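You operate a simulated robot arm through the tools that you are given. There is no shell and no other tool. Be economical: measure what you need, move in short steps, check, and stop when the job is done.

Carry out the task below with a simulated two-armed robot. There is one attempt and no reset: what you move stays moved.

TASK
On the top of the finishing bench, fold the flower cloth in half and then in half again.

Only the result counts: the job must be done as asked and must still hold three seconds after the hand-in. Knocking over, shifting, dropping, spilling or breaking anything else fails it. Flat cloth is picked up by pressing the open fingertips on it (5 to 10 N) and closing them slowly along it; thin cloth reads only 2 to 8 mm in the jaws.

THE ROBOT
Two 7-joint arms with two-finger parallel grippers on one trunk, on a base that drives. Base frame: it is fixed to the floor where the robot stands at the start and does not move with it; the origin is under the middle of the robot, x ahead of it, y to its left, z up; the surface under the hand at the start is at about z = 900. Readings come in mm, degrees, newtons and seconds.
The left shoulder is at the start at [50, 209, 1146], the right one opposite. With the tool pointing down near the work surface each hand reaches from about 300 to 920 mm from the robot's upright axis, wherever it stands, measured 20 degrees to its own side. Places, roughly: top of the finishing bench [700, 200, 900]. Payload 4.4 kg a hand.
The tool frame of a hand sits at the grasp point between the pads (the TCP): z along the fingers, y along the line on which they close. The tips reach 23 mm beyond it. The gripper opens to 94 mm. The fingers are 38 mm wide and 10 mm thick; the gripper's body (54 by 96 mm) begins 39 mm behind the TCP.
Orientation is told as [roll, pitch, yaw] about the base's x, y, z axes, in that order, counted from this pose: with the fingers straight down and closing along the base's y, the tool's x points along the base's -x, its y along +y and its z along -z.

THE INTERFACE
- The arms move only by the tool drive_tool. It takes "left_plan", "right_plan" or both (then of equal length, played together; a hand with none holds still); each is text: rows parted by semicolons, each of 7 numbers parted by spaces: the closure, from 0 (fully open) to 1 (shut), then the shift along the base's x, y, z in m, then the turn, a rotation vector about the base's x, y, z in degrees. In form: gripper tx ty tz ax ay az; .... A call has 1 to 8 rows; each row is the pose to reach, as a shift and turn from the pose commanded when the call began. A row lasts 0.2 s, in which the tool goes at most 50 mm and 8.6 degrees; a call with a longer step from one row to the next is refused whole, and so is a gripper value outside its range. A pose out of reach is approached as far as the arm can. The call stops where the force on the tool passes 40 N (or 10 N more than at its start, if that is more) or the arm is blocked; 0.2 s more then pass. The fingers move at their own pace (about 108 mm/s each) and stop on an object; they squeeze with about 34 N. The grip force told is the motor's: it shows also when the fingers shut on nothing. Time passes only in rows, and 0.2 s behind the last, so rows that repeat a pose let the fingers close. The reply holds the time, the measured pose of the TCP, the force on the tool along the base axes, the opening and the grip force, in the units named above and with some noise, with the torque about the TCP (base axes, N m) and any sound that the robot's microphone picked up.
- Cameras (640 x 400 px; columns grow to the right, rows downward): "scene" is now at [150.5, 29, 1318.9]; the picture's right is [0.29, -0.96, 0.00], its down [-0.65, -0.19, -0.73] and it looks along [0.70, 0.21, -0.68] (base axes); focal length 254 px, centre (320, 200). "left" rides on the left gripper at [87, -16, -74] in its tool frame; the picture's right is [0.18, 0.98, 0.00], its down [-0.58, 0.11, -0.81] and it looks along [-0.79, 0.15, 0.59] (tool axes); focal length 243 px, centre (320, 200). "right" rides on the right gripper at [86, 16, -74] in its tool frame; the picture's right is [-0.18, 0.98, 0.00], its down [-0.58, -0.11, -0.81] and it looks along [-0.79, -0.15, 0.59] (tool axes); focal length 243 px, centre (320, 200). There is no depth. A picture from a camera that has moved, and an enlarged one, comes with that camera's place and axes in the base frame and with its lens. The place of the scene camera against the robot may be out by one fixed shift of up to 18 mm in any direction.
- camera(camera): a new picture of that camera. It takes no simulated time.
- raise_lower(by): slides the trunk up (or, below 0, down) by that many mm; the arms and the scene camera ride with it, the base frame stays. It gives what a move gives, with no picture.
- roll_base(legs): drives the robot by 1 to 6 legs, each [ahead, left, turn to the left] in mm, mm and degrees, along the robot's own axes; the way and the turn of a leg run together, so that a leg with both is an arc; at most 1500 mm and 180 degrees a leg. The arms and the cameras ride along, it lands a little off, and it stops where it bumps. It gives what a move gives.
- head_to(pan, tilt): turns the head with the scene camera to pan (to the left, within 80 degrees either way) and tilt (down, from -29 to 69), counted from straight ahead of the robot. It gives what a move gives.
- enlarge(camera, box): a new picture of the part [left, top, right, bottom] of that camera's present view, enlarged. It takes no simulated time.
- sign_off(): hands the job in; it is judged then, once.

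Work in short steps. Places have to be worked out from the pictures, the camera data and where the tool is seen: move nearer, look again, correct. Check each grasp and each placing, and mend what went wrong. You have 120 turns and 92 pictures in all, those below and enlarged ones among them. Open the grippers and draw the arms clear of the work before you hand the job in, unless the task says otherwise; then end with one line.

The tools are called after "Call:" by a JSON object that holds its "fn" and its "kwargs". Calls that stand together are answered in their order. drive_tool: Moves the arms, as the interface text tells. Its arguments: {"type":"object","properties":{"left_plan":{"type":"string"},"right_plan":{"type":"string"}},"required":[]} The other tools are called the same way: raise_lower (by) slides the trunk up or down; roll_base (legs) drives the base; head_to (pan, tilt) turns the head that bears the scene camera; camera (camera) takes a picture; enlarge (camera, box) takes an enlarged picture of a part of a camera's view; sign_off () hands the job in.

At the start:

```text
t: 0.0
left_ee_pos: [459.9, 455.5, 1059.7]
left_tcp_rot: [0.1, -0.1, 0.1]
left_force: [-0.8, -0.4, -0.4]
left_moment: [0.01, 0.03, -0.01]
left_finger_gap: 93.9
left_grasp_force: 0.0
right_ee_pos: [504.8, -74.6, 1060.2]
right_tcp_rot: [0.0, 0.1, -0.1]
right_force: [0.6, -0.1, 0.2]
right_moment: [-0.03, 0.01, 0.02]
right_finger_gap: 94.0
right_grasp_force: 0.0
trunk travel left (down, up): [-225.0, 338.0]
robot x, y, heading: [0.9, -0.2, -0.1]
head pan, tilt: [16.6, 42.9]
```

scene: 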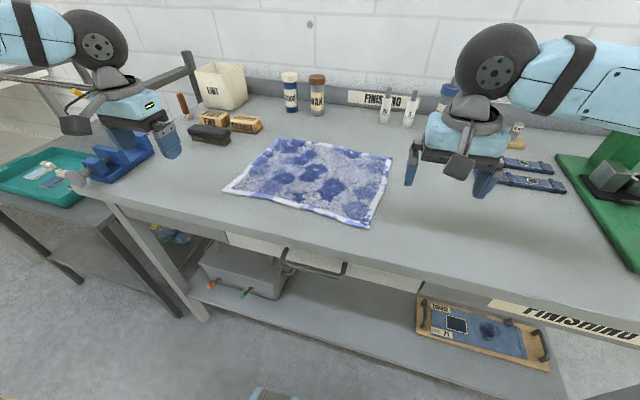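
right: 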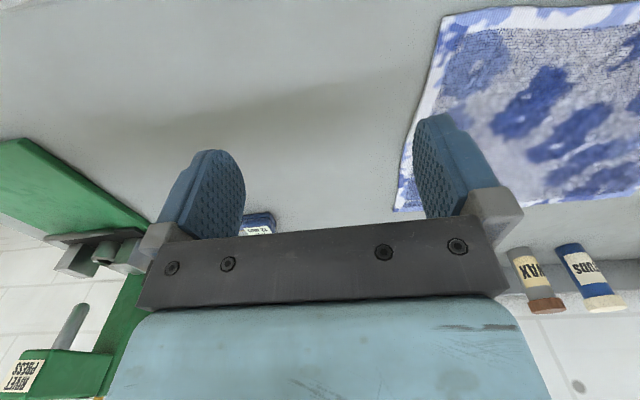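
left: 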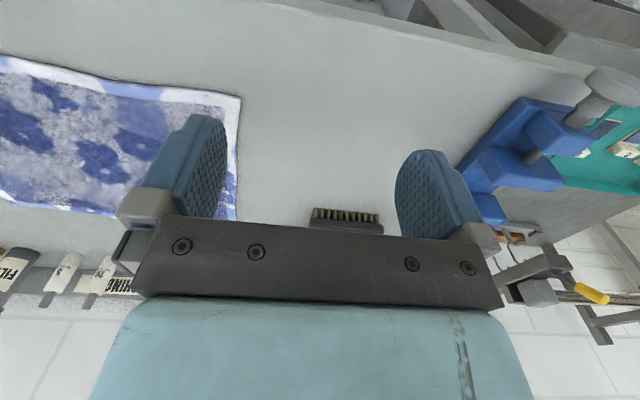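

The cloth's corners come out at about NL (547,402), NR (528,38), FR (823,3) and FL (824,384), on z≈900. I'll move both hands above the two near corners for a closer look.

Call:
{"fn": "drive_tool", "kwargs": {"left_plan": "0 0.03 -0.02 -0.03 0 0 0; 0 0.06 -0.04 -0.06 0 0 0; 0 0.09 -0.06 -0.08 0 0 0; 0 0.105 -0.07 -0.09 0 0 0; 0 0.105 -0.07 -0.09 0 0 0", "right_plan": "0 0.01 0.03 -0.03 0 0 0; 0 0.02 0.06 -0.06 0 0 0; 0 0.03 0.095 -0.08 0 0 0; 0 0.043 0.13 -0.09 0 0 0; 0 0.043 0.13 -0.09 0 0 0"}}

Call:
{"fn": "camera", "kwargs": {"camera": "scene"}}

Call:
{"fn": "camera", "kwargs": {"camera": "left"}}

Call:
{"fn": "camera", "kwargs": {"camera": "right"}}

```text
t: 1.2
left_ee_pos: [564.3, 385.7, 972.0]
left_tcp_rot: [0.0, -0.1, -0.1]
left_force: [-0.6, 0.4, -0.4]
left_moment: [0.01, 0.02, 0.02]
left_finger_gap: 94.2
left_grasp_force: 0.0
right_ee_pos: [549.0, 55.9, 970.0]
right_tcp_rot: [0.1, 0.0, 0.1]
right_force: [0.4, 0.0, -0.4]
right_moment: [-0.02, 0.01, -0.01]
right_finger_gap: 94.0
right_grasp_force: 0.0
trunk travel left (down, up): [-225.0, 338.0]
robot x, y, heading: [3.9, -4.3, -0.0]
head pan, tilt: [16.6, 42.9]
```

```text
88 pictures are left
camera scene: at [150.1, 28.2, 1319.0], right [0.29, -0.96, 0.0], down [-0.65, -0.19, -0.73], along [0.7, 0.21, -0.68], focal length 254 px, centre (320, 200)
```

scene: 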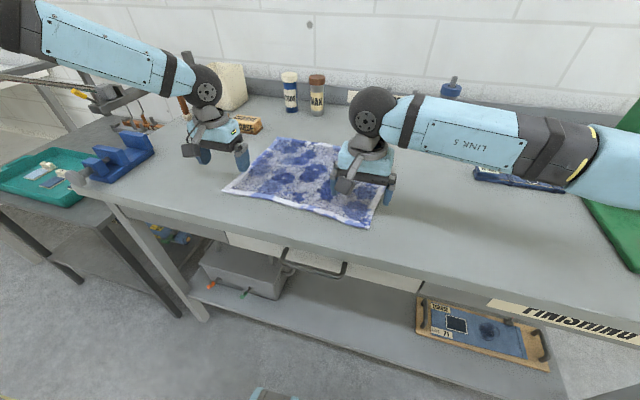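

```text
87 pictures are left
camera left: at [476.7, 369.7, 1046.3], right [-0.18, 0.98, 0.0], down [0.58, 0.11, 0.81], along [0.79, 0.15, -0.59], focal length 243 px, centre (320, 200)
```

left: 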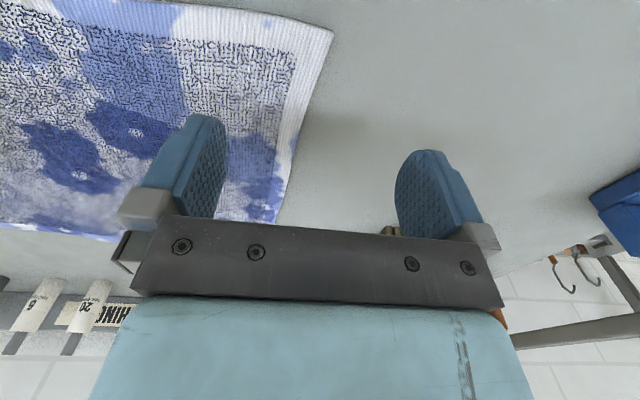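

```text
86 pictures are left
camera right: at [462.5, 72.1, 1043.3], right [0.18, 0.98, 0.0], down [0.58, -0.11, 0.81], along [0.79, -0.15, -0.59], focal length 243 px, centre (320, 200)
```

right: 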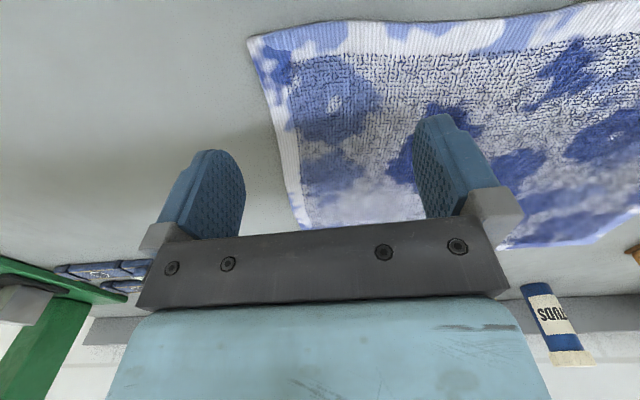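

The wrist views put NL at about (522,385) and NR at (506,27), so the scene view is off by about (-23,-14). I'll narrow the jaws to about 30 mm and set both hands over the cloth just inside the near corners.

Call:
{"fn": "drive_tool", "kwargs": {"left_plan": "0.3 -0.011 -0.014 -0.01 0 0 0; 0.68 -0.022 -0.028 -0.025 0 0 0; 0.68 -0.022 -0.028 -0.038 0 0 0; 0.68 -0.022 -0.028 -0.038 0 0 0", "right_plan": "0.3 -0.011 0 -0.01 0 0 0; 0.68 -0.023 0 -0.025 0 0 0; 0.68 -0.023 0 -0.038 0 0 0; 0.68 -0.023 0 -0.038 0 0 0"}}

Call:
{"fn": "camera", "kwargs": {"camera": "left"}}

Call:
{"fn": "camera", "kwargs": {"camera": "right"}}

```text
t: 2.2
left_ee_pos: [543.1, 357.5, 931.1]
left_tcp_rot: [0.0, 0.0, 0.2]
left_force: [-0.6, 1.0, 0.4]
left_moment: [-0.01, 0.01, -0.01]
left_finger_gap: 30.2
left_grasp_force: 0.1
right_ee_pos: [525.1, 55.4, 931.7]
right_tcp_rot: [0.0, 0.0, -0.1]
right_force: [-0.5, -0.4, 0.5]
right_moment: [0.01, 0.0, 0.02]
right_finger_gap: 29.8
right_grasp_force: 0.1
trunk travel left (down, up): [-225.0, 338.0]
robot x, y, heading: [2.2, -0.8, -0.1]
head pan, tilt: [16.6, 42.9]
```

```text
85 pictures are left
camera left: at [454.9, 341.6, 1007.0], right [-0.19, 0.98, 0.0], down [0.58, 0.11, 0.81], along [0.79, 0.15, -0.59], focal length 243 px, centre (320, 200)
```

left: 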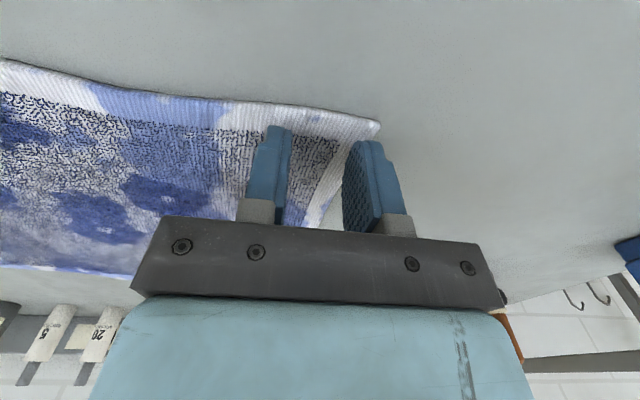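

```text
84 pictures are left
camera right: at [438.7, 72.1, 1006.0], right [0.18, 0.98, 0.0], down [0.58, -0.11, 0.81], along [0.79, -0.15, -0.59], focal length 243 px, centre (320, 200)
```

right: 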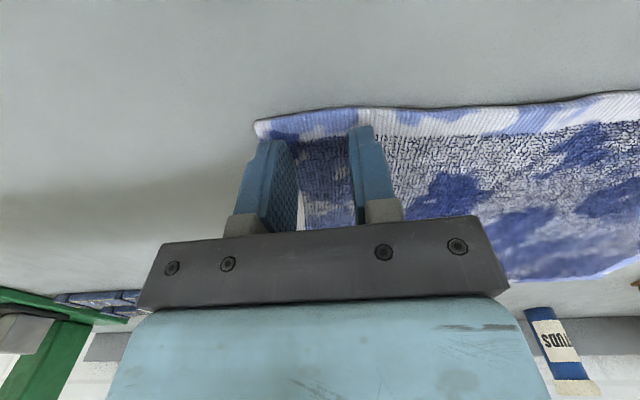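

Both jaws straddle cloth right at the corners. I'll shift each inward by 5 mm and press down gently.

Call:
{"fn": "drive_tool", "kwargs": {"left_plan": "0.68 0 -0.005 0 0 0 0; 0.68 0 -0.005 -0.004 0 0 0; 0.68 0 -0.005 -0.006 0 0 0; 0.68 0 -0.005 -0.008 0 0 0; 0.68 0 -0.005 -0.008 0 0 0", "right_plan": "0.68 0 0.005 0 0 0 0; 0.68 0 0.005 -0.004 0 0 0; 0.68 0 0.005 -0.006 0 0 0; 0.68 0 0.005 -0.008 0 0 0; 0.68 0 0.005 -0.008 0 0 0"}}

```text
t: 3.4
left_ee_pos: [540.6, 352.1, 925.8]
left_tcp_rot: [0.0, -0.2, 0.1]
left_force: [2.2, 1.4, 11.4]
left_moment: [0.05, -0.05, -0.01]
left_finger_gap: 30.2
left_grasp_force: 0.0
right_ee_pos: [525.5, 61.5, 925.8]
right_tcp_rot: [0.1, -0.3, 0.0]
right_force: [4.5, 0.4, 14.6]
right_moment: [-0.08, -0.09, 0.05]
right_finger_gap: 30.2
right_grasp_force: 0.0
trunk travel left (down, up): [-225.0, 338.0]
robot x, y, heading: [-1.1, -2.8, 0.2]
head pan, tilt: [16.6, 42.9]
```

Contact came at TCP z≈926, with 11 and 15 N. I'll ease off 1 mm and close slowly.

Call:
{"fn": "drive_tool", "kwargs": {"left_plan": "0.68 0 0 0.001 0 0 0; 0.74 0 0 0.001 0 0 0; 0.8 0 0 0.001 0 0 0; 0.86 0 0 0.001 0 0 0; 0.92 0 0 0.001 0 0 0; 0.97 0 0 0.001 0 0 0; 1 0 0 0.001 0 0 0; 1 0 0 0.001 0 0 0", "right_plan": "0.68 0 0 0.002 0 0 0; 0.74 0 0 0.002 0 0 0; 0.8 0 0 0.002 0 0 0; 0.86 0 0 0.002 0 0 0; 0.92 0 0 0.002 0 0 0; 0.97 0 0 0.002 0 0 0; 1 0 0 0.002 0 0 0; 1 0 0 0.002 0 0 0"}}

Call:
{"fn": "camera", "kwargs": {"camera": "left"}}

Call:
{"fn": "camera", "kwargs": {"camera": "right"}}

```text
t: 5.2
left_ee_pos: [542.3, 351.3, 926.2]
left_tcp_rot: [0.1, 0.0, 0.1]
left_force: [-1.0, -3.4, 10.7]
left_moment: [-0.04, -0.02, 0.02]
left_finger_gap: 4.2
left_grasp_force: 34.5
right_ee_pos: [524.7, 60.1, 927.3]
right_tcp_rot: [0.2, -0.1, 0.0]
right_force: [0.6, -0.2, 4.4]
right_moment: [-0.04, 0.01, -0.01]
right_finger_gap: 0.0
right_grasp_force: 34.3
trunk travel left (down, up): [-225.0, 338.0]
robot x, y, heading: [-4.7, 2.2, 0.1]
head pan, tilt: [16.6, 42.9]
```

```text
83 pictures are left
camera left: at [454.3, 336.2, 1000.8], right [-0.19, 0.98, 0.0], down [0.58, 0.11, 0.81], along [0.79, 0.15, -0.59], focal length 243 px, centre (320, 200)
```

left: 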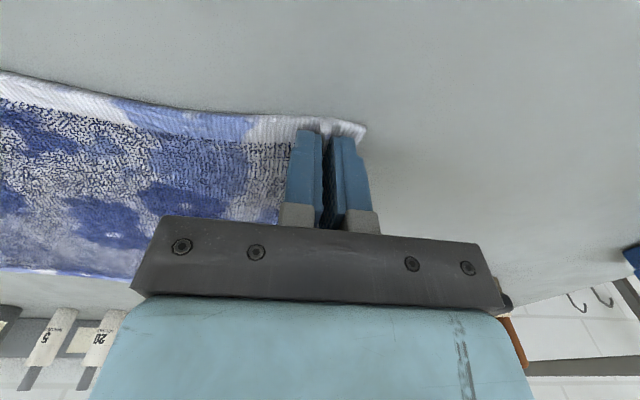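

```text
82 pictures are left
camera right: at [438.4, 76.5, 1000.9], right [0.18, 0.98, 0.0], down [0.58, -0.11, 0.81], along [0.79, -0.15, -0.59], focal length 243 px, centre (320, 200)
```

right: 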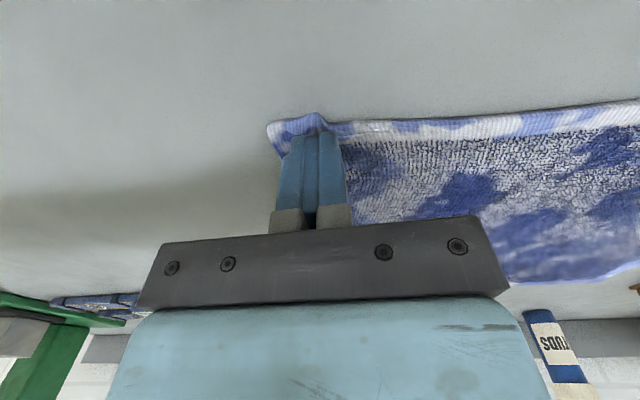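

Left holds cloth at 4.2 mm, but right closed on nothing because its press fell to 4 N. I'll reopen right, press a bit harder and close again.

Call:
{"fn": "drive_tool", "kwargs": {"right_plan": "0.9 0 0 0.006 0 0 0; 0.68 0 0 0.006 0 0 0; 0.66 0 0 0.002 0 0 0; 0.66 0 0 0 0 0 0; 0.66 0 0 -0.0015 0 0 0; 0.66 0 0 -0.0015 0 0 0"}}

```text
t: 6.6
left_ee_pos: [542.0, 352.2, 927.0]
left_tcp_rot: [0.1, -0.1, 0.1]
left_force: [0.9, -1.5, 7.4]
left_moment: [-0.02, -0.05, 0.03]
left_finger_gap: 4.1
left_grasp_force: 33.8
right_ee_pos: [525.8, 60.3, 926.4]
right_tcp_rot: [0.1, -0.2, 0.0]
right_force: [0.2, -1.5, 12.0]
right_moment: [0.0, -0.02, 0.01]
right_finger_gap: 31.8
right_grasp_force: 0.0
trunk travel left (down, up): [-225.0, 338.0]
robot x, y, heading: [0.1, -2.4, -0.3]
head pan, tilt: [16.6, 42.9]
```

Right now presses at 12 N. I'll close it slowly at about that force.

Call:
{"fn": "drive_tool", "kwargs": {"right_plan": "0.71 0 0 0.0003 0 0 0; 0.76 0 0 0.0003 0 0 0; 0.81 0 0 0.0003 0 0 0; 0.86 0 0 0.0003 0 0 0; 0.91 0 0 0.0003 0 0 0; 0.96 0 0 0.0003 0 0 0; 1 0 0 0.0003 0 0 0; 1 0 0 0.0003 0 0 0"}}

```text
t: 8.4
left_ee_pos: [541.8, 353.0, 926.2]
left_tcp_rot: [0.0, -0.1, 0.1]
left_force: [2.1, -4.3, 6.7]
left_moment: [-0.06, -0.06, -0.01]
left_finger_gap: 3.9
left_grasp_force: 34.4
right_ee_pos: [525.3, 60.5, 925.8]
right_tcp_rot: [0.2, -0.1, 0.0]
right_force: [-0.4, 2.2, 16.3]
right_moment: [0.11, 0.0, 0.03]
right_finger_gap: 4.1
right_grasp_force: 34.3
trunk travel left (down, up): [-225.0, 338.0]
robot x, y, heading: [-0.6, -2.9, -0.1]
head pan, tilt: [16.6, 42.9]
```

Both corners are held at about 4 mm. I'll lift 60 mm while moving slightly forward, then look.

Call:
{"fn": "drive_tool", "kwargs": {"left_plan": "1 0 0 0.02 0 0 0; 1 0.01 0 0.04 0 0 0; 1 0.03 0 0.06 0 0 0; 1 0.03 0 0.06 0 0 0", "right_plan": "1 0 0 0.02 0 0 0; 1 0.01 0 0.04 0 0 0; 1 0.03 0 0.06 0 0 0; 1 0.03 0 0.06 0 0 0"}}

Call:
{"fn": "camera", "kwargs": {"camera": "scene"}}

Call:
{"fn": "camera", "kwargs": {"camera": "left"}}

Call:
{"fn": "camera", "kwargs": {"camera": "right"}}

```text
t: 9.4
left_ee_pos: [572.4, 351.5, 985.6]
left_tcp_rot: [0.0, 0.0, 0.0]
left_force: [-0.4, -0.6, -0.1]
left_moment: [-0.03, 0.01, -0.04]
left_finger_gap: 4.0
left_grasp_force: 34.1
right_ee_pos: [556.4, 60.3, 985.5]
right_tcp_rot: [0.1, 0.0, 0.0]
right_force: [-0.4, 2.7, 0.7]
right_moment: [0.07, 0.0, -0.03]
right_finger_gap: 4.0
right_grasp_force: 33.6
trunk travel left (down, up): [-225.0, 338.0]
robot x, y, heading: [2.7, -0.1, 0.1]
head pan, tilt: [16.6, 42.9]
```

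```text
81 pictures are left
camera scene: at [150.3, 29.0, 1318.9], right [0.29, -0.96, 0.0], down [-0.65, -0.19, -0.73], along [0.7, 0.21, -0.68], focal length 254 px, centre (320, 200)
```

scene: 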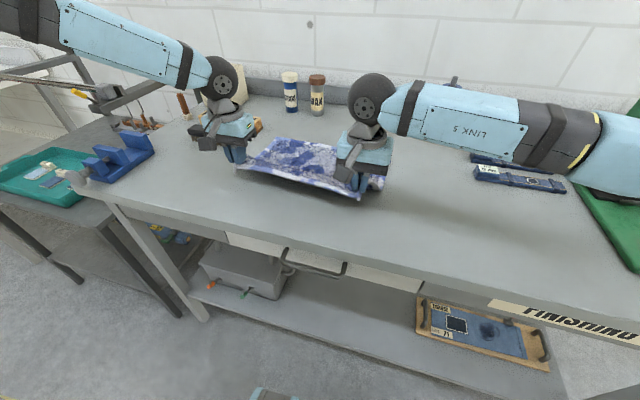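

```text
80 pictures are left
camera left: at [485.4, 336.9, 1060.0], right [-0.18, 0.98, 0.0], down [0.58, 0.11, 0.81], along [0.79, 0.15, -0.59], focal length 243 px, centre (320, 200)
```

left: 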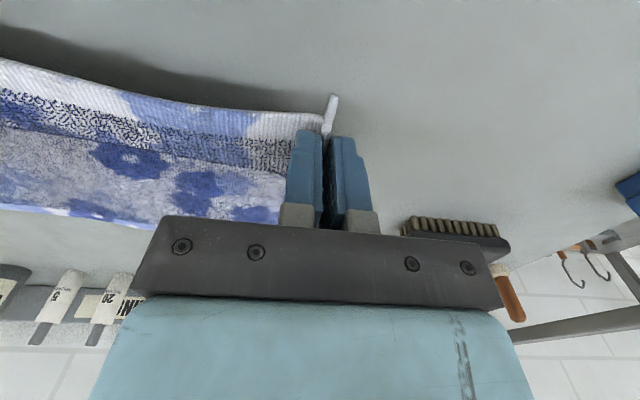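

```text
79 pictures are left
camera right: at [470.1, 77.6, 1059.5], right [0.18, 0.98, 0.0], down [0.58, -0.11, 0.81], along [0.79, -0.15, -0.59], focal length 243 px, centre (320, 200)
```

right: 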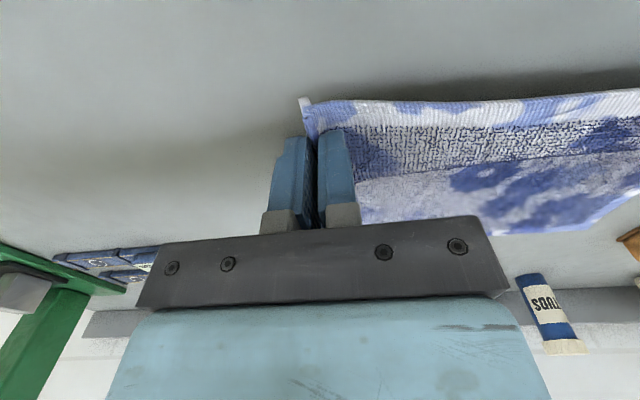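

Both grips hold with only small edge flaps outside. I want a better read of the far corners before folding, so I'm enlarging the scene view.

Call:
{"fn": "enlarge", "kwargs": {"camera": "scene", "box": [220, 110, 420, 235]}}

```text
3.20 times, centred on (320, 172) of scene
camera zoom: at [150.3, 29.0, 1318.9], right [0.29, -0.96, 0.0], down [-0.65, -0.19, -0.73], along [0.7, 0.21, -0.68], focal length 814 px, centre (320, 288)
```

zoom: 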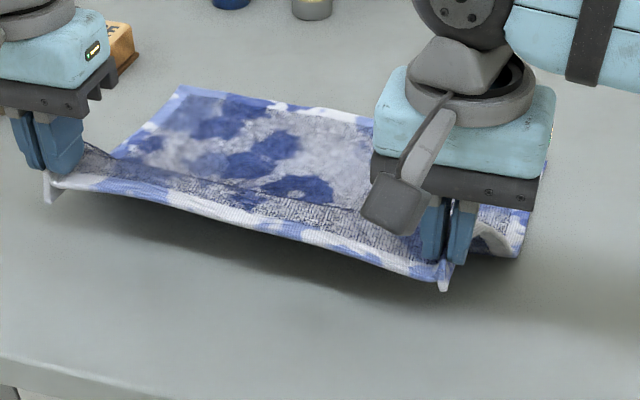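

The far edge is at x≈795–803, with FL≈(802,358). Pinched this way (closing along the edge), the rim would end up turned the wrong way after the fold. I'll put this edge back and instead take the far edge with the jaws closing across it.

Call:
{"fn": "drive_tool", "kwargs": {"left_plan": "1 -0.015 0 -0.02 0 0 0; 1 -0.03 0.001 -0.04 0 0 0; 1 -0.032 0.002 -0.057 0 0 0; 0.9 -0.032 0.002 -0.057 0 0 0; 0.75 -0.032 0.002 -0.057 0 0 0; 0.68 -0.032 0.002 -0.057 0 0 0; 0.68 -0.032 0.002 -0.03 0 0 0; 0.68 -0.032 0.002 0.0 0 0 0", "right_plan": "1 -0.015 0 -0.02 0 0 0; 1 -0.03 -0.001 -0.04 0 0 0; 1 -0.032 -0.002 -0.057 0 0 0; 0.9 -0.032 -0.002 -0.057 0 0 0; 0.75 -0.032 -0.002 -0.057 0 0 0; 0.68 -0.032 -0.002 -0.057 0 0 0; 0.68 -0.032 -0.002 -0.03 0 0 0; 0.68 -0.032 -0.002 0.0 0 0 0"}}

Call:
{"fn": "camera", "kwargs": {"camera": "scene"}}

```text
t: 11.2
left_ee_pos: [540.2, 354.5, 986.2]
left_tcp_rot: [0.0, -0.1, 0.1]
left_force: [-0.4, -0.4, 1.3]
left_moment: [0.01, -0.01, -0.04]
left_finger_gap: 30.2
left_grasp_force: 0.0
right_ee_pos: [522.9, 59.5, 985.7]
right_tcp_rot: [0.0, -0.1, 0.0]
right_force: [0.3, -0.2, 1.3]
right_moment: [0.02, -0.03, 0.01]
right_finger_gap: 30.2
right_grasp_force: 0.1
trunk travel left (down, up): [-225.0, 338.0]
robot x, y, heading: [-1.0, -1.0, 0.3]
head pan, tilt: [16.6, 42.9]
```

```text
77 pictures are left
camera scene: at [149.7, 28.9, 1318.9], right [0.29, -0.96, 0.0], down [-0.65, -0.19, -0.73], along [0.7, 0.21, -0.68], focal length 254 px, centre (320, 200)
```

scene: 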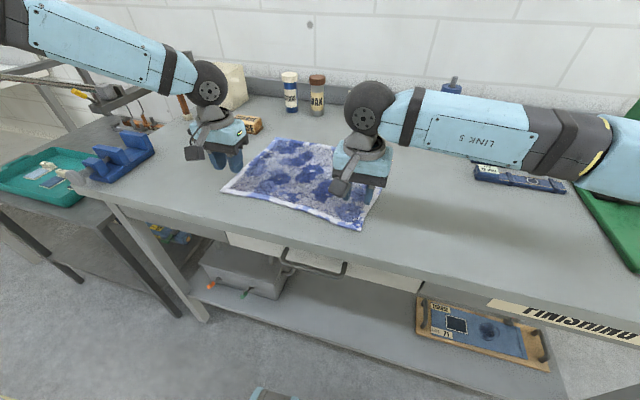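

The cloth is back down flat. Now I move both hands over the far edge at a safe height, yawing them about 90° (left +, right −) so the jaws close along x.

Call:
{"fn": "drive_tool", "kwargs": {"left_plan": "0.68 0.02 -0.002 0.02 0 0 8; 0.68 0.05 -0.004 0.03 0 0 16; 0.68 0.08 -0.006 0.03 0 0 24; 0.68 0.11 -0.008 0.03 0 0 32; 0.68 0.14 -0.01 0.03 0 0 40; 0.68 0.17 -0.012 0.03 0 0 48; 0.68 0.2 -0.014 0.03 0 0 56; 0.68 0.22 -0.016 0.03 0 0 64", "right_plan": "0.68 0.02 -0.005 0.02 0 0 -8; 0.68 0.05 -0.01 0.03 0 0 -16; 0.68 0.08 -0.015 0.03 0 0 -24; 0.68 0.11 -0.02 0.03 0 0 -32; 0.68 0.14 -0.025 0.03 0 0 -40; 0.68 0.17 -0.03 0.03 0 0 -48; 0.68 0.2 -0.035 0.03 0 0 -56; 0.68 0.23 -0.04 0.03 0 0 -64"}}

Call:
{"fn": "drive_tool", "kwargs": {"left_plan": "0.68 0.005 0 0 0 0 8; 0.68 0.01 0 -0.01 0 0 16; 0.68 0.015 0 -0.02 0 0 22; 0.68 0.02 0 -0.03 0 0 24; 0.68 0.02 0 -0.04 0 0 24; 0.68 0.02 0 -0.05 0 0 24; 0.68 0.02 0 -0.05 0 0 24", "right_plan": "0.68 0.005 0 0 0 0 -8; 0.68 0.01 0 -0.01 0 0 -16; 0.68 0.015 0 -0.02 0 0 -22; 0.68 0.02 0 -0.03 0 0 -24; 0.68 0.02 0 -0.04 0 0 -24; 0.68 0.02 0 -0.05 0 0 -24; 0.68 0.02 0 -0.05 0 0 -24"}}

Call:
{"fn": "camera", "kwargs": {"camera": "left"}}

Call:
{"fn": "camera", "kwargs": {"camera": "right"}}

Call:
{"fn": "camera", "kwargs": {"camera": "scene"}}

```text
t: 13.0
left_ee_pos: [741.1, 348.0, 1021.5]
left_tcp_rot: [-0.1, -0.1, 64.2]
left_force: [0.5, 0.3, -0.5]
left_moment: [-0.01, 0.0, 0.0]
left_finger_gap: 30.0
left_grasp_force: 0.0
left hand out of reach, approached as far as the arm can: row 8
right_ee_pos: [753.6, 19.0, 1014.5]
right_tcp_rot: [0.0, 0.0, -64.1]
right_force: [-0.5, -0.3, 0.2]
right_moment: [0.01, 0.03, -0.03]
right_finger_gap: 29.9
right_grasp_force: 0.0
trunk travel left (down, up): [-225.0, 338.0]
robot x, y, heading: [-0.8, 0.3, -0.0]
head pan, tilt: [16.6, 42.9]
```

```text
t: 14.6
left_ee_pos: [734.0, 357.9, 984.6]
left_tcp_rot: [0.0, 0.0, 88.1]
left_force: [0.0, -0.5, -0.3]
left_moment: [0.02, 0.0, -0.01]
left_finger_gap: 30.1
left_grasp_force: 0.1
left hand out of reach, approached as far as the arm can: row 1, 2, 3, 4, 5, 6, 7
right_ee_pos: [773.7, 18.9, 965.1]
right_tcp_rot: [0.0, 0.0, -88.0]
right_force: [0.4, 0.1, 0.3]
right_moment: [0.02, 0.02, 0.01]
right_finger_gap: 30.3
right_grasp_force: 0.1
trunk travel left (down, up): [-225.0, 338.0]
robot x, y, heading: [2.6, -1.8, 0.0]
head pan, tilt: [16.6, 42.9]
```

```text
76 pictures are left
camera left: at [746.9, 272.1, 1059.5], right [-0.99, -0.15, 0.0], down [-0.09, 0.58, 0.81], along [-0.12, 0.8, -0.59], focal length 243 px, centre (320, 200)
```

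left: 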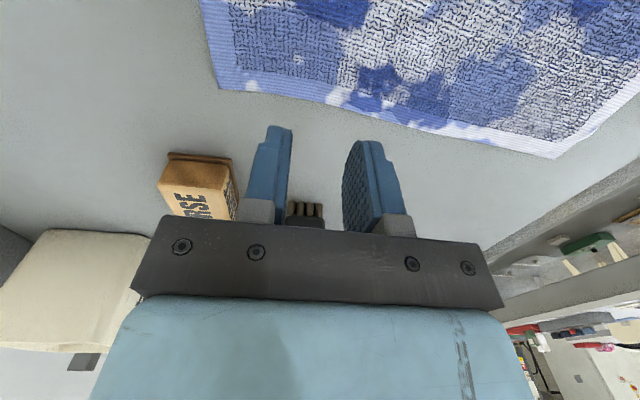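

```text
75 pictures are left
camera right: at [786.8, 106.1, 1039.3], right [0.99, -0.15, 0.0], down [-0.09, -0.58, 0.81], along [-0.12, -0.8, -0.59], focal length 243 px, centre (320, 200)
```

right: 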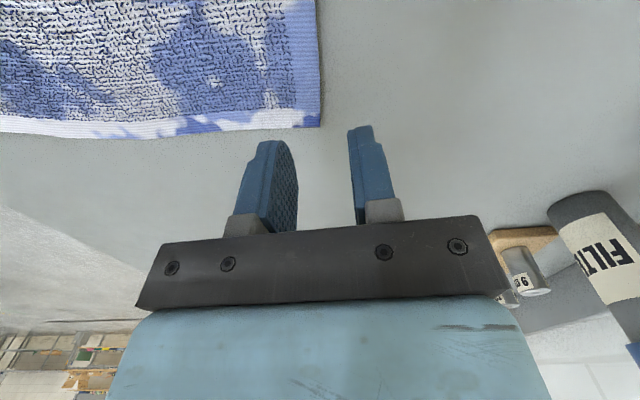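

```text
74 pictures are left
camera scene: at [150.4, 29.0, 1318.9], right [0.29, -0.96, 0.0], down [-0.65, -0.19, -0.73], along [0.7, 0.21, -0.68], focal length 254 px, centre (320, 200)
```

scene: 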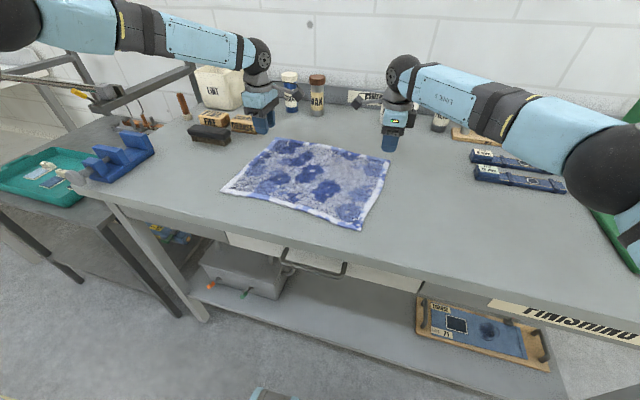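

The wrist views give FL≈(800,369), NL≈(521,391) and FR≈(772,5). The left hand is at its reach limit, and since the bench front is at about x=390, I'll drive the robot 60 mm ahead.

Call:
{"fn": "roll_base", "kwargs": {"legs": [[60, 0, 0]]}}

```text
t: 15.6
left_ee_pos: [795.1, 358.2, 984.6]
left_tcp_rot: [0.0, 0.1, 88.0]
left_force: [0.8, 0.9, -0.2]
left_moment: [0.0, -0.01, -0.03]
left_finger_gap: 30.2
left_grasp_force: 0.1
right_ee_pos: [834.1, 18.9, 963.6]
right_tcp_rot: [0.0, 0.0, -87.9]
right_force: [1.3, 0.6, -0.4]
right_moment: [-0.02, 0.0, 0.03]
right_finger_gap: 30.0
right_grasp_force: 0.0
trunk travel left (down, up): [-225.0, 338.0]
robot x, y, heading: [63.4, 2.4, 0.2]
head pan, tilt: [16.6, 42.9]
```

There was no bump. Next I position the left hand at (780,344) and the right at (756,30), z≈940, with 24 mm gaps.

Call:
{"fn": "drive_tool", "kwargs": {"left_plan": "0.745 -0.005 -0.005 -0.015 0 0 -2; 0.745 -0.01 -0.01 -0.03 0 0 -2.5; 0.745 -0.015 -0.014 -0.045 0 0 -2.5; 0.745 -0.015 -0.014 -0.045 0 0 -2.5", "right_plan": "0.745 -0.03 0.005 -0.005 0 0 -2; 0.745 -0.06 0.011 -0.01 0 0 -4; 0.745 -0.078 0.011 -0.024 0 0 -6; 0.745 -0.078 0.011 -0.024 0 0 -6"}}

Call:
{"fn": "camera", "kwargs": {"camera": "left"}}

Call:
{"fn": "camera", "kwargs": {"camera": "right"}}

```text
t: 16.6
left_ee_pos: [772.8, 347.1, 943.2]
left_tcp_rot: [-0.1, 0.1, 85.7]
left_force: [0.9, -0.9, -0.3]
left_moment: [0.0, 0.01, -0.04]
left_finger_gap: 23.9
left_grasp_force: 0.1
left hand out of reach, approached as far as the arm can: row 2, 3, 4
right_ee_pos: [755.3, 29.7, 940.7]
right_tcp_rot: [0.0, 0.0, -93.9]
right_force: [0.4, -0.4, -1.5]
right_moment: [0.01, 0.0, 0.03]
right_finger_gap: 23.9
right_grasp_force: 0.1
trunk travel left (down, up): [-225.0, 338.0]
robot x, y, heading: [57.6, -1.8, 0.3]
head pan, tilt: [16.6, 42.9]
```

```text
73 pictures are left
camera left: at [780.3, 261.3, 1018.1], right [-0.99, -0.11, 0.0], down [-0.07, 0.59, 0.81], along [-0.09, 0.8, -0.59], focal length 243 px, centre (320, 200)
```

left: 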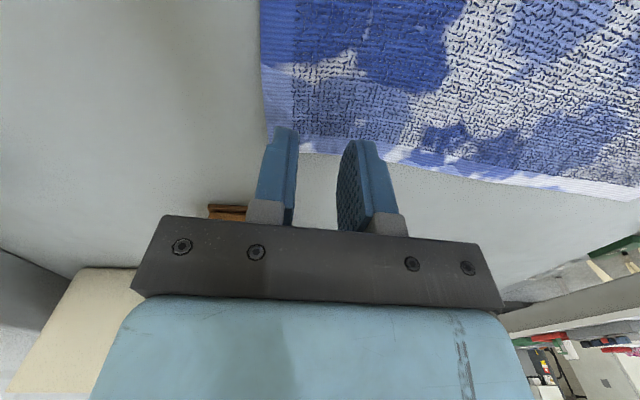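

```text
72 pictures are left
camera right: at [777.9, 114.7, 1015.3], right [0.97, -0.25, 0.0], down [-0.15, -0.57, 0.81], along [-0.2, -0.78, -0.59], focal length 243 px, centre (320, 200)
```

right: 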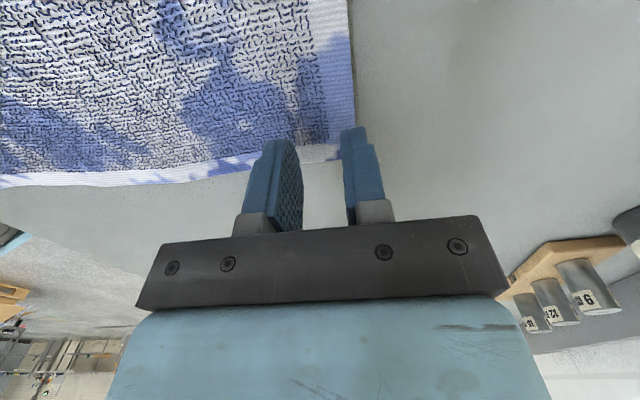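

The left hand is still a little short of reach. I'll look down to check the clearance between base and bench before driving further.

Call:
{"fn": "head_to", "kwargs": {"pan": 0, "tilt": 69}}

Call:
{"fn": "camera", "kwargs": {"camera": "scene"}}

```text
t: 17.5
left_ee_pos: [772.7, 348.1, 943.8]
left_tcp_rot: [-0.2, 0.1, 85.6]
left_force: [-0.8, 0.7, 0.7]
left_moment: [0.05, -0.01, 0.03]
left_finger_gap: 24.1
left_grasp_force: 0.0
right_ee_pos: [755.9, 28.5, 941.5]
right_tcp_rot: [0.0, 0.0, -93.9]
right_force: [-0.3, 0.8, -0.1]
right_moment: [-0.01, -0.02, 0.03]
right_finger_gap: 24.1
right_grasp_force: 0.0
trunk travel left (down, up): [-225.0, 338.0]
robot x, y, heading: [61.8, -0.3, 0.1]
head pan, tilt: [0.0, 68.8]
```

```text
71 pictures are left
camera scene: at [186.8, 5.2, 1287.0], right [0.0, -1.0, 0.0], down [-0.93, 0.0, -0.36], along [0.36, 0.0, -0.93], focal length 254 px, centre (320, 200)
```

scene: 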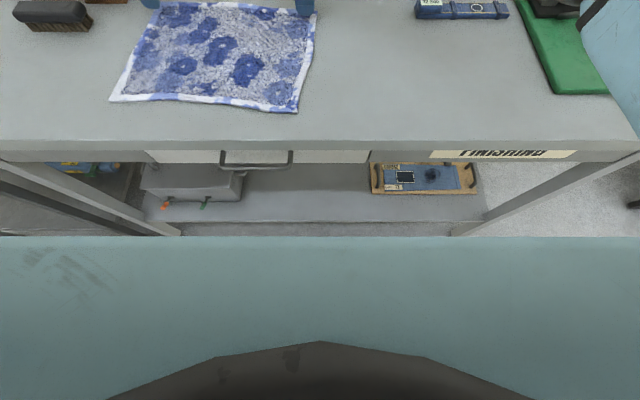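

The base edge is near the bench legs, so I won't drive closer. The left hand's reach shrinks as it goes lower, so I'll raise the hands and lower the trunk by 130 mm to gain horizontal reach.

Call:
{"fn": "drive_tool", "kwargs": {"left_plan": "0.745 -0.01 -0.005 0.03 0 0 0; 0.745 -0.02 -0.01 0.07 0 0 0; 0.745 -0.02 -0.01 0.11 0 0 0; 0.745 -0.02 -0.01 0.15 0 0 0; 0.745 -0.02 -0.01 0.15 0 0 0", "right_plan": "0.745 0 0 0.03 0 0 0; 0.745 0 0 0.07 0 0 0; 0.745 0 0 0.11 0 0 0; 0.745 0 0 0.15 0 0 0; 0.745 0 0 0.15 0 0 0"}}

Call:
{"fn": "head_to", "kwargs": {"pan": 12, "tilt": 45}}

Call:
{"fn": "raise_lower", "kwargs": {"by": -130}}

```text
t: 18.7
left_ee_pos: [752.2, 336.7, 1094.3]
left_tcp_rot: [0.2, 0.1, 85.5]
left_force: [-0.2, 0.1, -0.4]
left_moment: [0.01, 0.02, 0.01]
left_finger_gap: 24.0
left_grasp_force: 0.1
right_ee_pos: [755.8, 28.5, 1091.1]
right_tcp_rot: [-0.1, 0.0, -94.0]
right_force: [0.8, -0.8, -0.9]
right_moment: [0.04, 0.02, 0.04]
right_finger_gap: 24.0
right_grasp_force: 0.1
trunk travel left (down, up): [-225.0, 338.0]
robot x, y, heading: [59.9, -0.4, 0.1]
head pan, tilt: [0.0, 68.8]
```

```text
t: 19.6
left_ee_pos: [750.3, 336.7, 1093.5]
left_tcp_rot: [0.1, 0.0, 85.5]
left_force: [0.0, 0.7, 0.7]
left_moment: [0.02, -0.01, -0.01]
left_finger_gap: 23.8
left_grasp_force: 0.1
right_ee_pos: [755.4, 28.9, 1091.8]
right_tcp_rot: [0.0, 0.0, -94.0]
right_force: [0.1, -0.3, 0.8]
right_moment: [0.01, -0.02, 0.01]
right_finger_gap: 24.1
right_grasp_force: 0.0
trunk travel left (down, up): [-225.0, 338.0]
robot x, y, heading: [60.0, 0.1, -0.1]
head pan, tilt: [12.0, 45.0]
```

```text
t: 21.1
left_ee_pos: [751.1, 335.9, 964.8]
left_tcp_rot: [-0.1, 0.1, 85.4]
left_force: [-0.2, 0.9, 0.0]
left_moment: [-0.01, -0.02, 0.0]
left_finger_gap: 23.7
left_grasp_force: 0.0
right_ee_pos: [756.1, 29.1, 962.4]
right_tcp_rot: [0.0, 0.0, -94.1]
right_force: [-0.2, -0.5, -0.2]
right_moment: [-0.03, -0.02, 0.03]
right_finger_gap: 24.3
right_grasp_force: 0.0
trunk travel left (down, up): [-95.0, 468.0]
robot x, y, heading: [61.1, -1.5, -0.1]
head pan, tilt: [12.0, 45.0]
```

Trunk is down. I'll set the left hand to (780,339,932) and the right to (756,30,932).

Call:
{"fn": "drive_tool", "kwargs": {"left_plan": "0.745 0.015 0.003 -0.01 0 0 0; 0.745 0.029 0.003 -0.02 0 0 0; 0.745 0.029 0.003 -0.033 0 0 0; 0.745 0.029 0.003 -0.033 0 0 0", "right_plan": "0.745 0 0 -0.01 0 0 0; 0.745 0 0 -0.02 0 0 0; 0.745 0 0 -0.031 0 0 0; 0.745 0 0 -0.031 0 0 0"}}

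Call:
{"fn": "camera", "kwargs": {"camera": "left"}}

Call:
{"fn": "camera", "kwargs": {"camera": "right"}}

```text
t: 22.1
left_ee_pos: [779.1, 340.4, 931.2]
left_tcp_rot: [0.0, 0.0, 85.6]
left_force: [-0.1, 0.2, -0.5]
left_moment: [-0.01, -0.04, 0.0]
left_finger_gap: 23.9
left_grasp_force: 0.0
right_ee_pos: [754.4, 28.4, 930.4]
right_tcp_rot: [-0.1, 0.0, -94.1]
right_force: [0.6, 0.7, -0.3]
right_moment: [-0.03, 0.0, -0.02]
right_finger_gap: 24.1
right_grasp_force: 0.0
trunk travel left (down, up): [-95.0, 468.0]
robot x, y, heading: [60.0, -0.2, -0.3]
head pan, tilt: [12.0, 45.0]
```

```text
70 pictures are left
camera left: at [788.9, 253.9, 1005.9], right [-0.99, -0.11, 0.0], down [-0.06, 0.59, 0.81], along [-0.09, 0.8, -0.59], focal length 243 px, centre (320, 200)
```

left: 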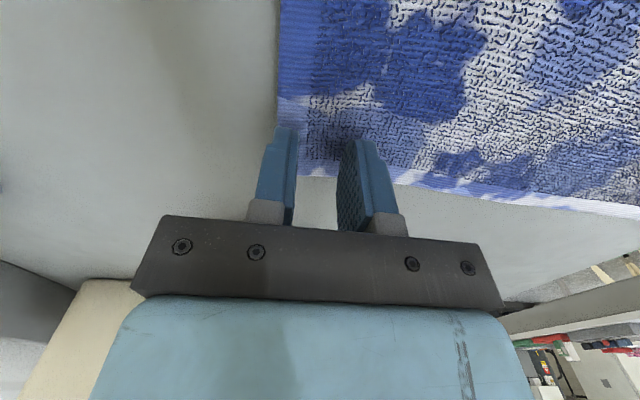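

```text
69 pictures are left
camera right: at [777.6, 113.8, 1004.8], right [0.97, -0.25, 0.0], down [-0.15, -0.57, 0.81], along [-0.2, -0.78, -0.59], focal length 243 px, centre (320, 200)
```

right: 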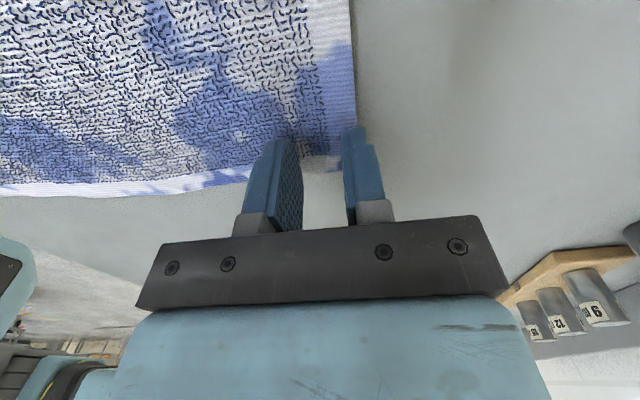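

Both outer fingers lie over the rim as planned. I'll shift 8 mm inward along the edge and press down.

Call:
{"fn": "drive_tool", "kwargs": {"left_plan": "0.745 0 -0.008 0 0 0 0; 0.745 0 -0.008 -0.004 0 0 0; 0.745 0 -0.008 -0.006 0 0 0; 0.745 0 -0.008 -0.0065 0 0 0; 0.745 0 -0.008 -0.0065 0 0 0", "right_plan": "0.745 0 0.008 0 0 0 0; 0.745 0 0.008 -0.004 0 0 0; 0.745 0 0.008 -0.006 0 0 0; 0.745 0 0.008 -0.0065 0 0 0; 0.745 0 0.008 -0.0065 0 0 0"}}

```text
t: 23.3
left_ee_pos: [779.8, 332.9, 927.1]
left_tcp_rot: [-0.3, 0.0, 85.6]
left_force: [1.6, 1.2, 5.8]
left_moment: [0.04, -0.05, -0.01]
left_finger_gap: 23.8
left_grasp_force: 0.0
right_ee_pos: [754.8, 35.5, 926.2]
right_tcp_rot: [0.2, 0.2, -94.0]
right_force: [4.6, 0.2, 12.0]
right_moment: [-0.02, -0.02, 0.02]
right_finger_gap: 23.5
right_grasp_force: 0.2
trunk travel left (down, up): [-95.0, 468.0]
robot x, y, heading: [56.9, 0.7, -0.2]
head pan, tilt: [12.0, 45.0]
```

Left reads 6 N and right 12 N. I'll lower the left 1 mm more and close both slowly.

Call:
{"fn": "drive_tool", "kwargs": {"left_plan": "0.745 0 0 -0.0015 0 0 0; 0.79 0 0 -0.0015 0 0 0; 0.83 0 0 -0.0015 0 0 0; 0.87 0 0 -0.0015 0 0 0; 0.91 0 0 -0.0015 0 0 0; 0.95 0 0 -0.0015 0 0 0; 1 0 0 -0.0015 0 0 0; 1 0 0 -0.0015 0 0 0", "right_plan": "0.745 0 0 0 0 0 0; 0.79 0 0 0 0 0 0; 0.83 0 0 0 0 0 0; 0.87 0 0 0 0 0 0; 0.91 0 0 0 0 0 0; 0.95 0 0 0 0 0 0; 1 0 0 0 0 0 0; 1 0 0 0 0 0 0"}}

Call:
{"fn": "camera", "kwargs": {"camera": "left"}}

Call:
{"fn": "camera", "kwargs": {"camera": "right"}}

```text
t: 25.1
left_ee_pos: [778.7, 331.7, 926.7]
left_tcp_rot: [-0.2, -0.1, 85.5]
left_force: [-1.2, -0.7, 12.4]
left_moment: [-0.02, 0.05, -0.01]
left_finger_gap: 4.1
left_grasp_force: 34.4
right_ee_pos: [753.7, 36.1, 926.1]
right_tcp_rot: [0.2, 0.1, -94.0]
right_force: [-0.8, 1.3, 9.9]
right_moment: [0.01, 0.03, -0.03]
right_finger_gap: 3.8
right_grasp_force: 34.4
trunk travel left (down, up): [-95.0, 468.0]
robot x, y, heading: [61.8, -1.6, 0.0]
head pan, tilt: [12.0, 45.0]
```

```text
68 pictures are left
camera left: at [786.8, 245.2, 1000.9], right [-0.99, -0.11, 0.0], down [-0.07, 0.59, 0.81], along [-0.08, 0.8, -0.59], focal length 243 px, centre (320, 200)
```

left: 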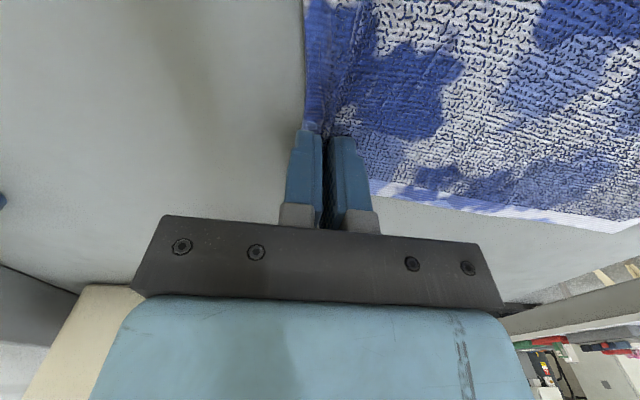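

```text
67 pictures are left
camera right: at [776.1, 121.5, 1000.5], right [0.97, -0.25, 0.0], down [-0.15, -0.57, 0.81], along [-0.2, -0.78, -0.59], focal length 243 px, centre (320, 200)
```

right: 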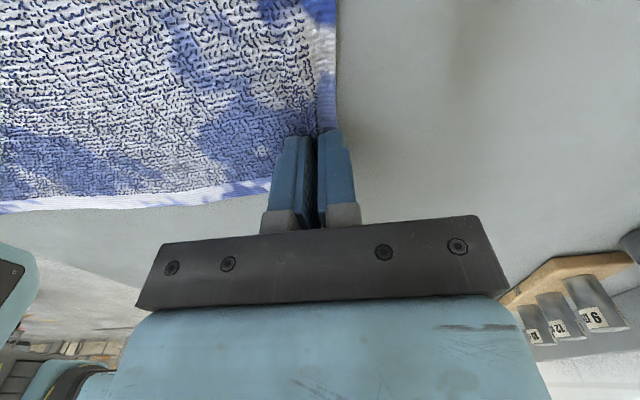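

Both hold cloth (4.1 and 3.8 mm) with the rim right at the outer fingers. I'll start the fold arc: lift and carry toward the robot, tilting the fingers forward gradually.

Call:
{"fn": "drive_tool", "kwargs": {"left_plan": "1 -0.005 0.002 0.035 0 0 0; 1 -0.015 0.004 0.065 0 -4 0; 1 -0.035 0.006 0.09 0 -8 0; 1 -0.06 0.008 0.108 0 -12 0; 1 -0.09 0.01 0.115 0 -16 0; 1 -0.12 0.012 0.118 0 -20 0; 1 -0.12 0.012 0.118 0 -20 0", "right_plan": "1 -0.005 0.002 0.035 0 0 0; 1 -0.015 0.004 0.065 0 -4 0; 1 -0.034 0.006 0.09 0 -8 0; 1 -0.058 0.008 0.108 0 -12 0; 1 -0.087 0.01 0.115 0 -16 0; 1 -0.116 0.011 0.118 0 -20 0; 1 -0.116 0.011 0.118 0 -20 0"}}

Call:
{"fn": "camera", "kwargs": {"camera": "scene"}}

```text
t: 26.7
left_ee_pos: [661.0, 342.5, 1039.9]
left_tcp_rot: [-20.1, -1.5, 85.8]
left_force: [0.6, 0.0, -0.2]
left_moment: [-0.02, 0.09, 0.0]
left_finger_gap: 3.9
left_grasp_force: 34.0
right_ee_pos: [639.6, 46.3, 1041.8]
right_tcp_rot: [19.9, 1.3, -93.8]
right_force: [-0.4, -0.5, -0.8]
right_moment: [0.01, 0.11, -0.01]
right_finger_gap: 3.9
right_grasp_force: 34.0
trunk travel left (down, up): [-95.0, 468.0]
robot x, y, heading: [60.7, -0.2, -0.1]
head pan, tilt: [12.0, 45.0]
```

```text
66 pictures are left
camera scene: at [211.3, 22.0, 1185.6], right [0.21, -0.98, 0.0], down [-0.69, -0.15, -0.71], along [0.69, 0.15, -0.71], focal length 254 px, centre (320, 200)
```

scene: 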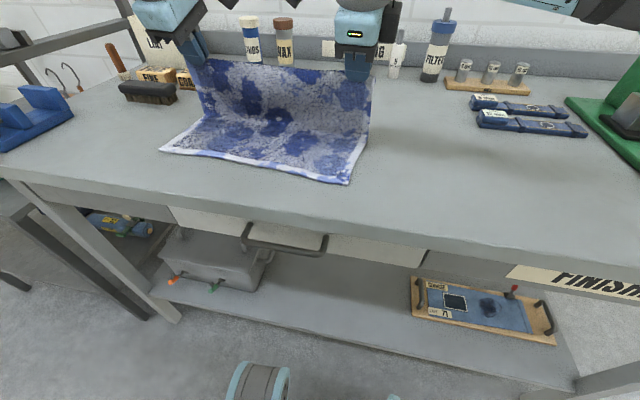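

The fold is going well: the cloth hangs taut between the hands over its near half. Continuing the arc down to just above the near edge.

Call:
{"fn": "drive_tool", "kwargs": {"left_plan": "1 -0.03 0.002 -0.003 0 -4 0; 1 -0.06 0.004 -0.015 0 -8 0; 1 -0.088 0.006 -0.036 0 -12 0; 1 -0.112 0.008 -0.062 0 -16 0; 1 -0.128 0.01 -0.083 0 -20 0; 1 -0.134 0.012 -0.095 0 -20 0; 1 -0.134 0.012 -0.095 0 -20 0", "right_plan": "1 -0.03 0.002 -0.003 0 -4 0; 1 -0.058 0.004 -0.015 0 -8 0; 1 -0.084 0.006 -0.036 0 -12 0; 1 -0.106 0.008 -0.062 0 -16 0; 1 -0.12 0.01 -0.083 0 -20 0; 1 -0.128 0.011 -0.095 0 -20 0; 1 -0.128 0.011 -0.095 0 -20 0"}}

Call:
{"fn": "camera", "kwargs": {"camera": "scene"}}

Call:
{"fn": "camera", "kwargs": {"camera": "left"}}

Call:
{"fn": "camera", "kwargs": {"camera": "right"}}

```text
t: 28.3
left_ee_pos: [525.5, 357.2, 946.0]
left_tcp_rot: [-40.0, -2.9, 86.7]
left_force: [0.1, -1.0, 0.5]
left_moment: [-0.06, 0.1, 0.01]
left_finger_gap: 3.7
left_grasp_force: 34.1
right_ee_pos: [511.1, 58.5, 947.0]
right_tcp_rot: [40.0, 2.6, -93.1]
right_force: [0.3, 0.9, 0.0]
right_moment: [0.04, 0.09, 0.01]
right_finger_gap: 3.5
right_grasp_force: 34.0
trunk travel left (down, up): [-95.0, 468.0]
robot x, y, heading: [60.4, -1.8, -0.1]
head pan, tilt: [12.0, 45.0]
```

```text
65 pictures are left
camera scene: at [210.3, 22.0, 1185.8], right [0.21, -0.98, 0.0], down [-0.69, -0.15, -0.71], along [0.69, 0.15, -0.71], focal length 254 px, centre (320, 200)
```

scene: 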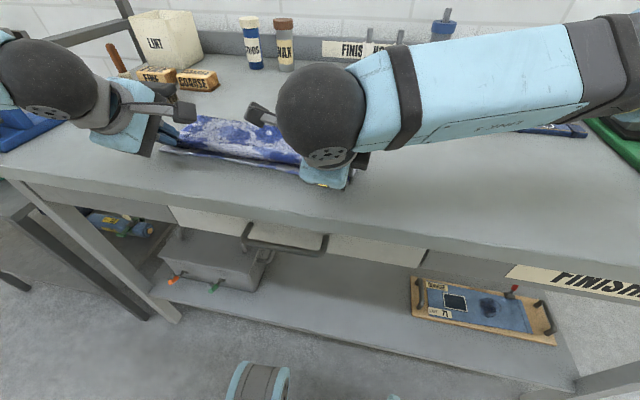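

```text
64 pictures are left
camera left: at [485.0, 269.7, 1009.6], right [-0.76, -0.11, -0.64], down [-0.57, 0.59, 0.58], along [0.31, 0.8, -0.51], focal length 243 px, centre (320, 200)
```

left: 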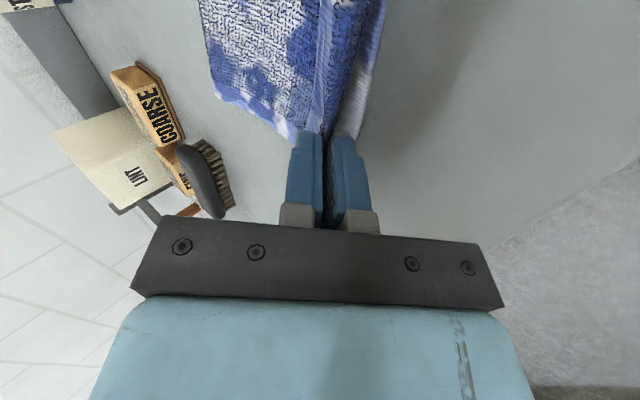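

```text
63 pictures are left
camera right: at [480.4, 143.8, 1018.2], right [0.74, -0.25, 0.62], down [-0.63, -0.57, 0.52], along [0.23, -0.78, -0.58], focal length 243 px, centre (320, 200)
```

right: 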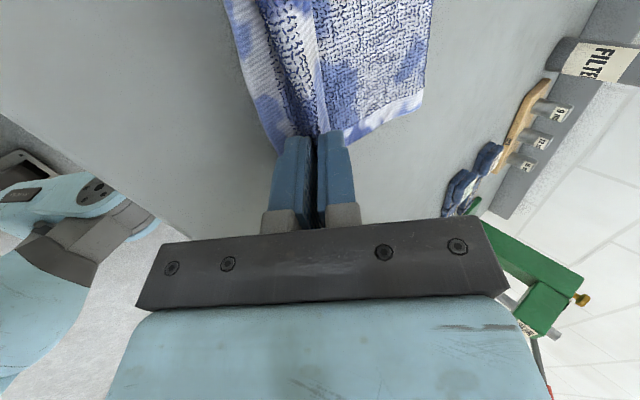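

The hands are over the near edge. The bottom layer's left near edge looks to be at x≈530, so I shift the left hand 6 mm forward and lower both to the cloth.

Call:
{"fn": "drive_tool", "kwargs": {"left_plan": "1 0.006 0 -0.006 0 0 0; 1 0.006 0 -0.011 0 0 0; 1 0.006 0 -0.014 0 0 0; 1 0.006 0 -0.014 0 0 0", "right_plan": "1 0 0 -0.006 0 0 0; 1 0 0 -0.011 0 0 0; 1 0 0 -0.014 0 0 0; 1 0 0 -0.014 0 0 0"}}

Call:
{"fn": "camera", "kwargs": {"camera": "left"}}

Call:
{"fn": "camera", "kwargs": {"camera": "right"}}

```text
t: 29.3
left_ee_pos: [532.9, 356.6, 933.0]
left_tcp_rot: [-40.0, -2.9, 86.6]
left_force: [0.4, -1.3, 1.3]
left_moment: [-0.04, 0.05, -0.02]
left_finger_gap: 3.7
left_grasp_force: 33.6
right_ee_pos: [511.2, 58.4, 933.1]
right_tcp_rot: [40.0, 2.6, -93.2]
right_force: [0.3, 1.5, 0.8]
right_moment: [0.01, 0.11, 0.01]
right_finger_gap: 3.8
right_grasp_force: 34.3
trunk travel left (down, up): [-95.0, 468.0]
robot x, y, heading: [56.7, 2.6, 0.1]
head pan, tilt: [12.0, 45.0]
```

```text
62 pictures are left
camera left: at [490.7, 269.8, 995.8], right [-0.76, -0.11, -0.64], down [-0.57, 0.59, 0.58], along [0.31, 0.8, -0.51], focal length 243 px, centre (320, 200)
```

left: 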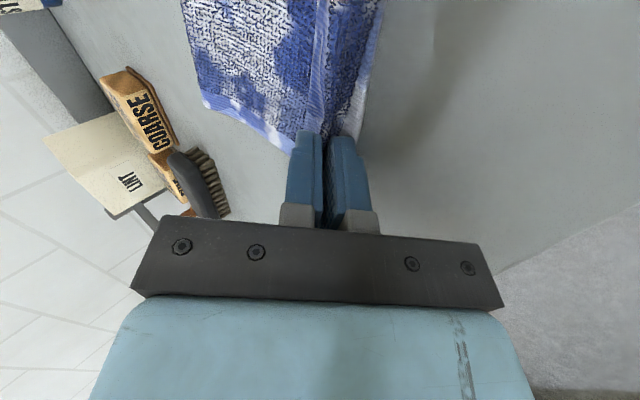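

```text
61 pictures are left
camera right: at [480.5, 143.7, 1004.4], right [0.74, -0.25, 0.62], down [-0.63, -0.57, 0.52], along [0.23, -0.78, -0.58], focal length 243 px, centre (320, 200)
```

right: 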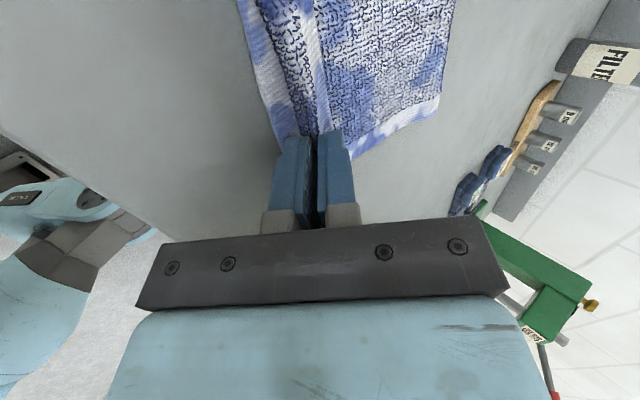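

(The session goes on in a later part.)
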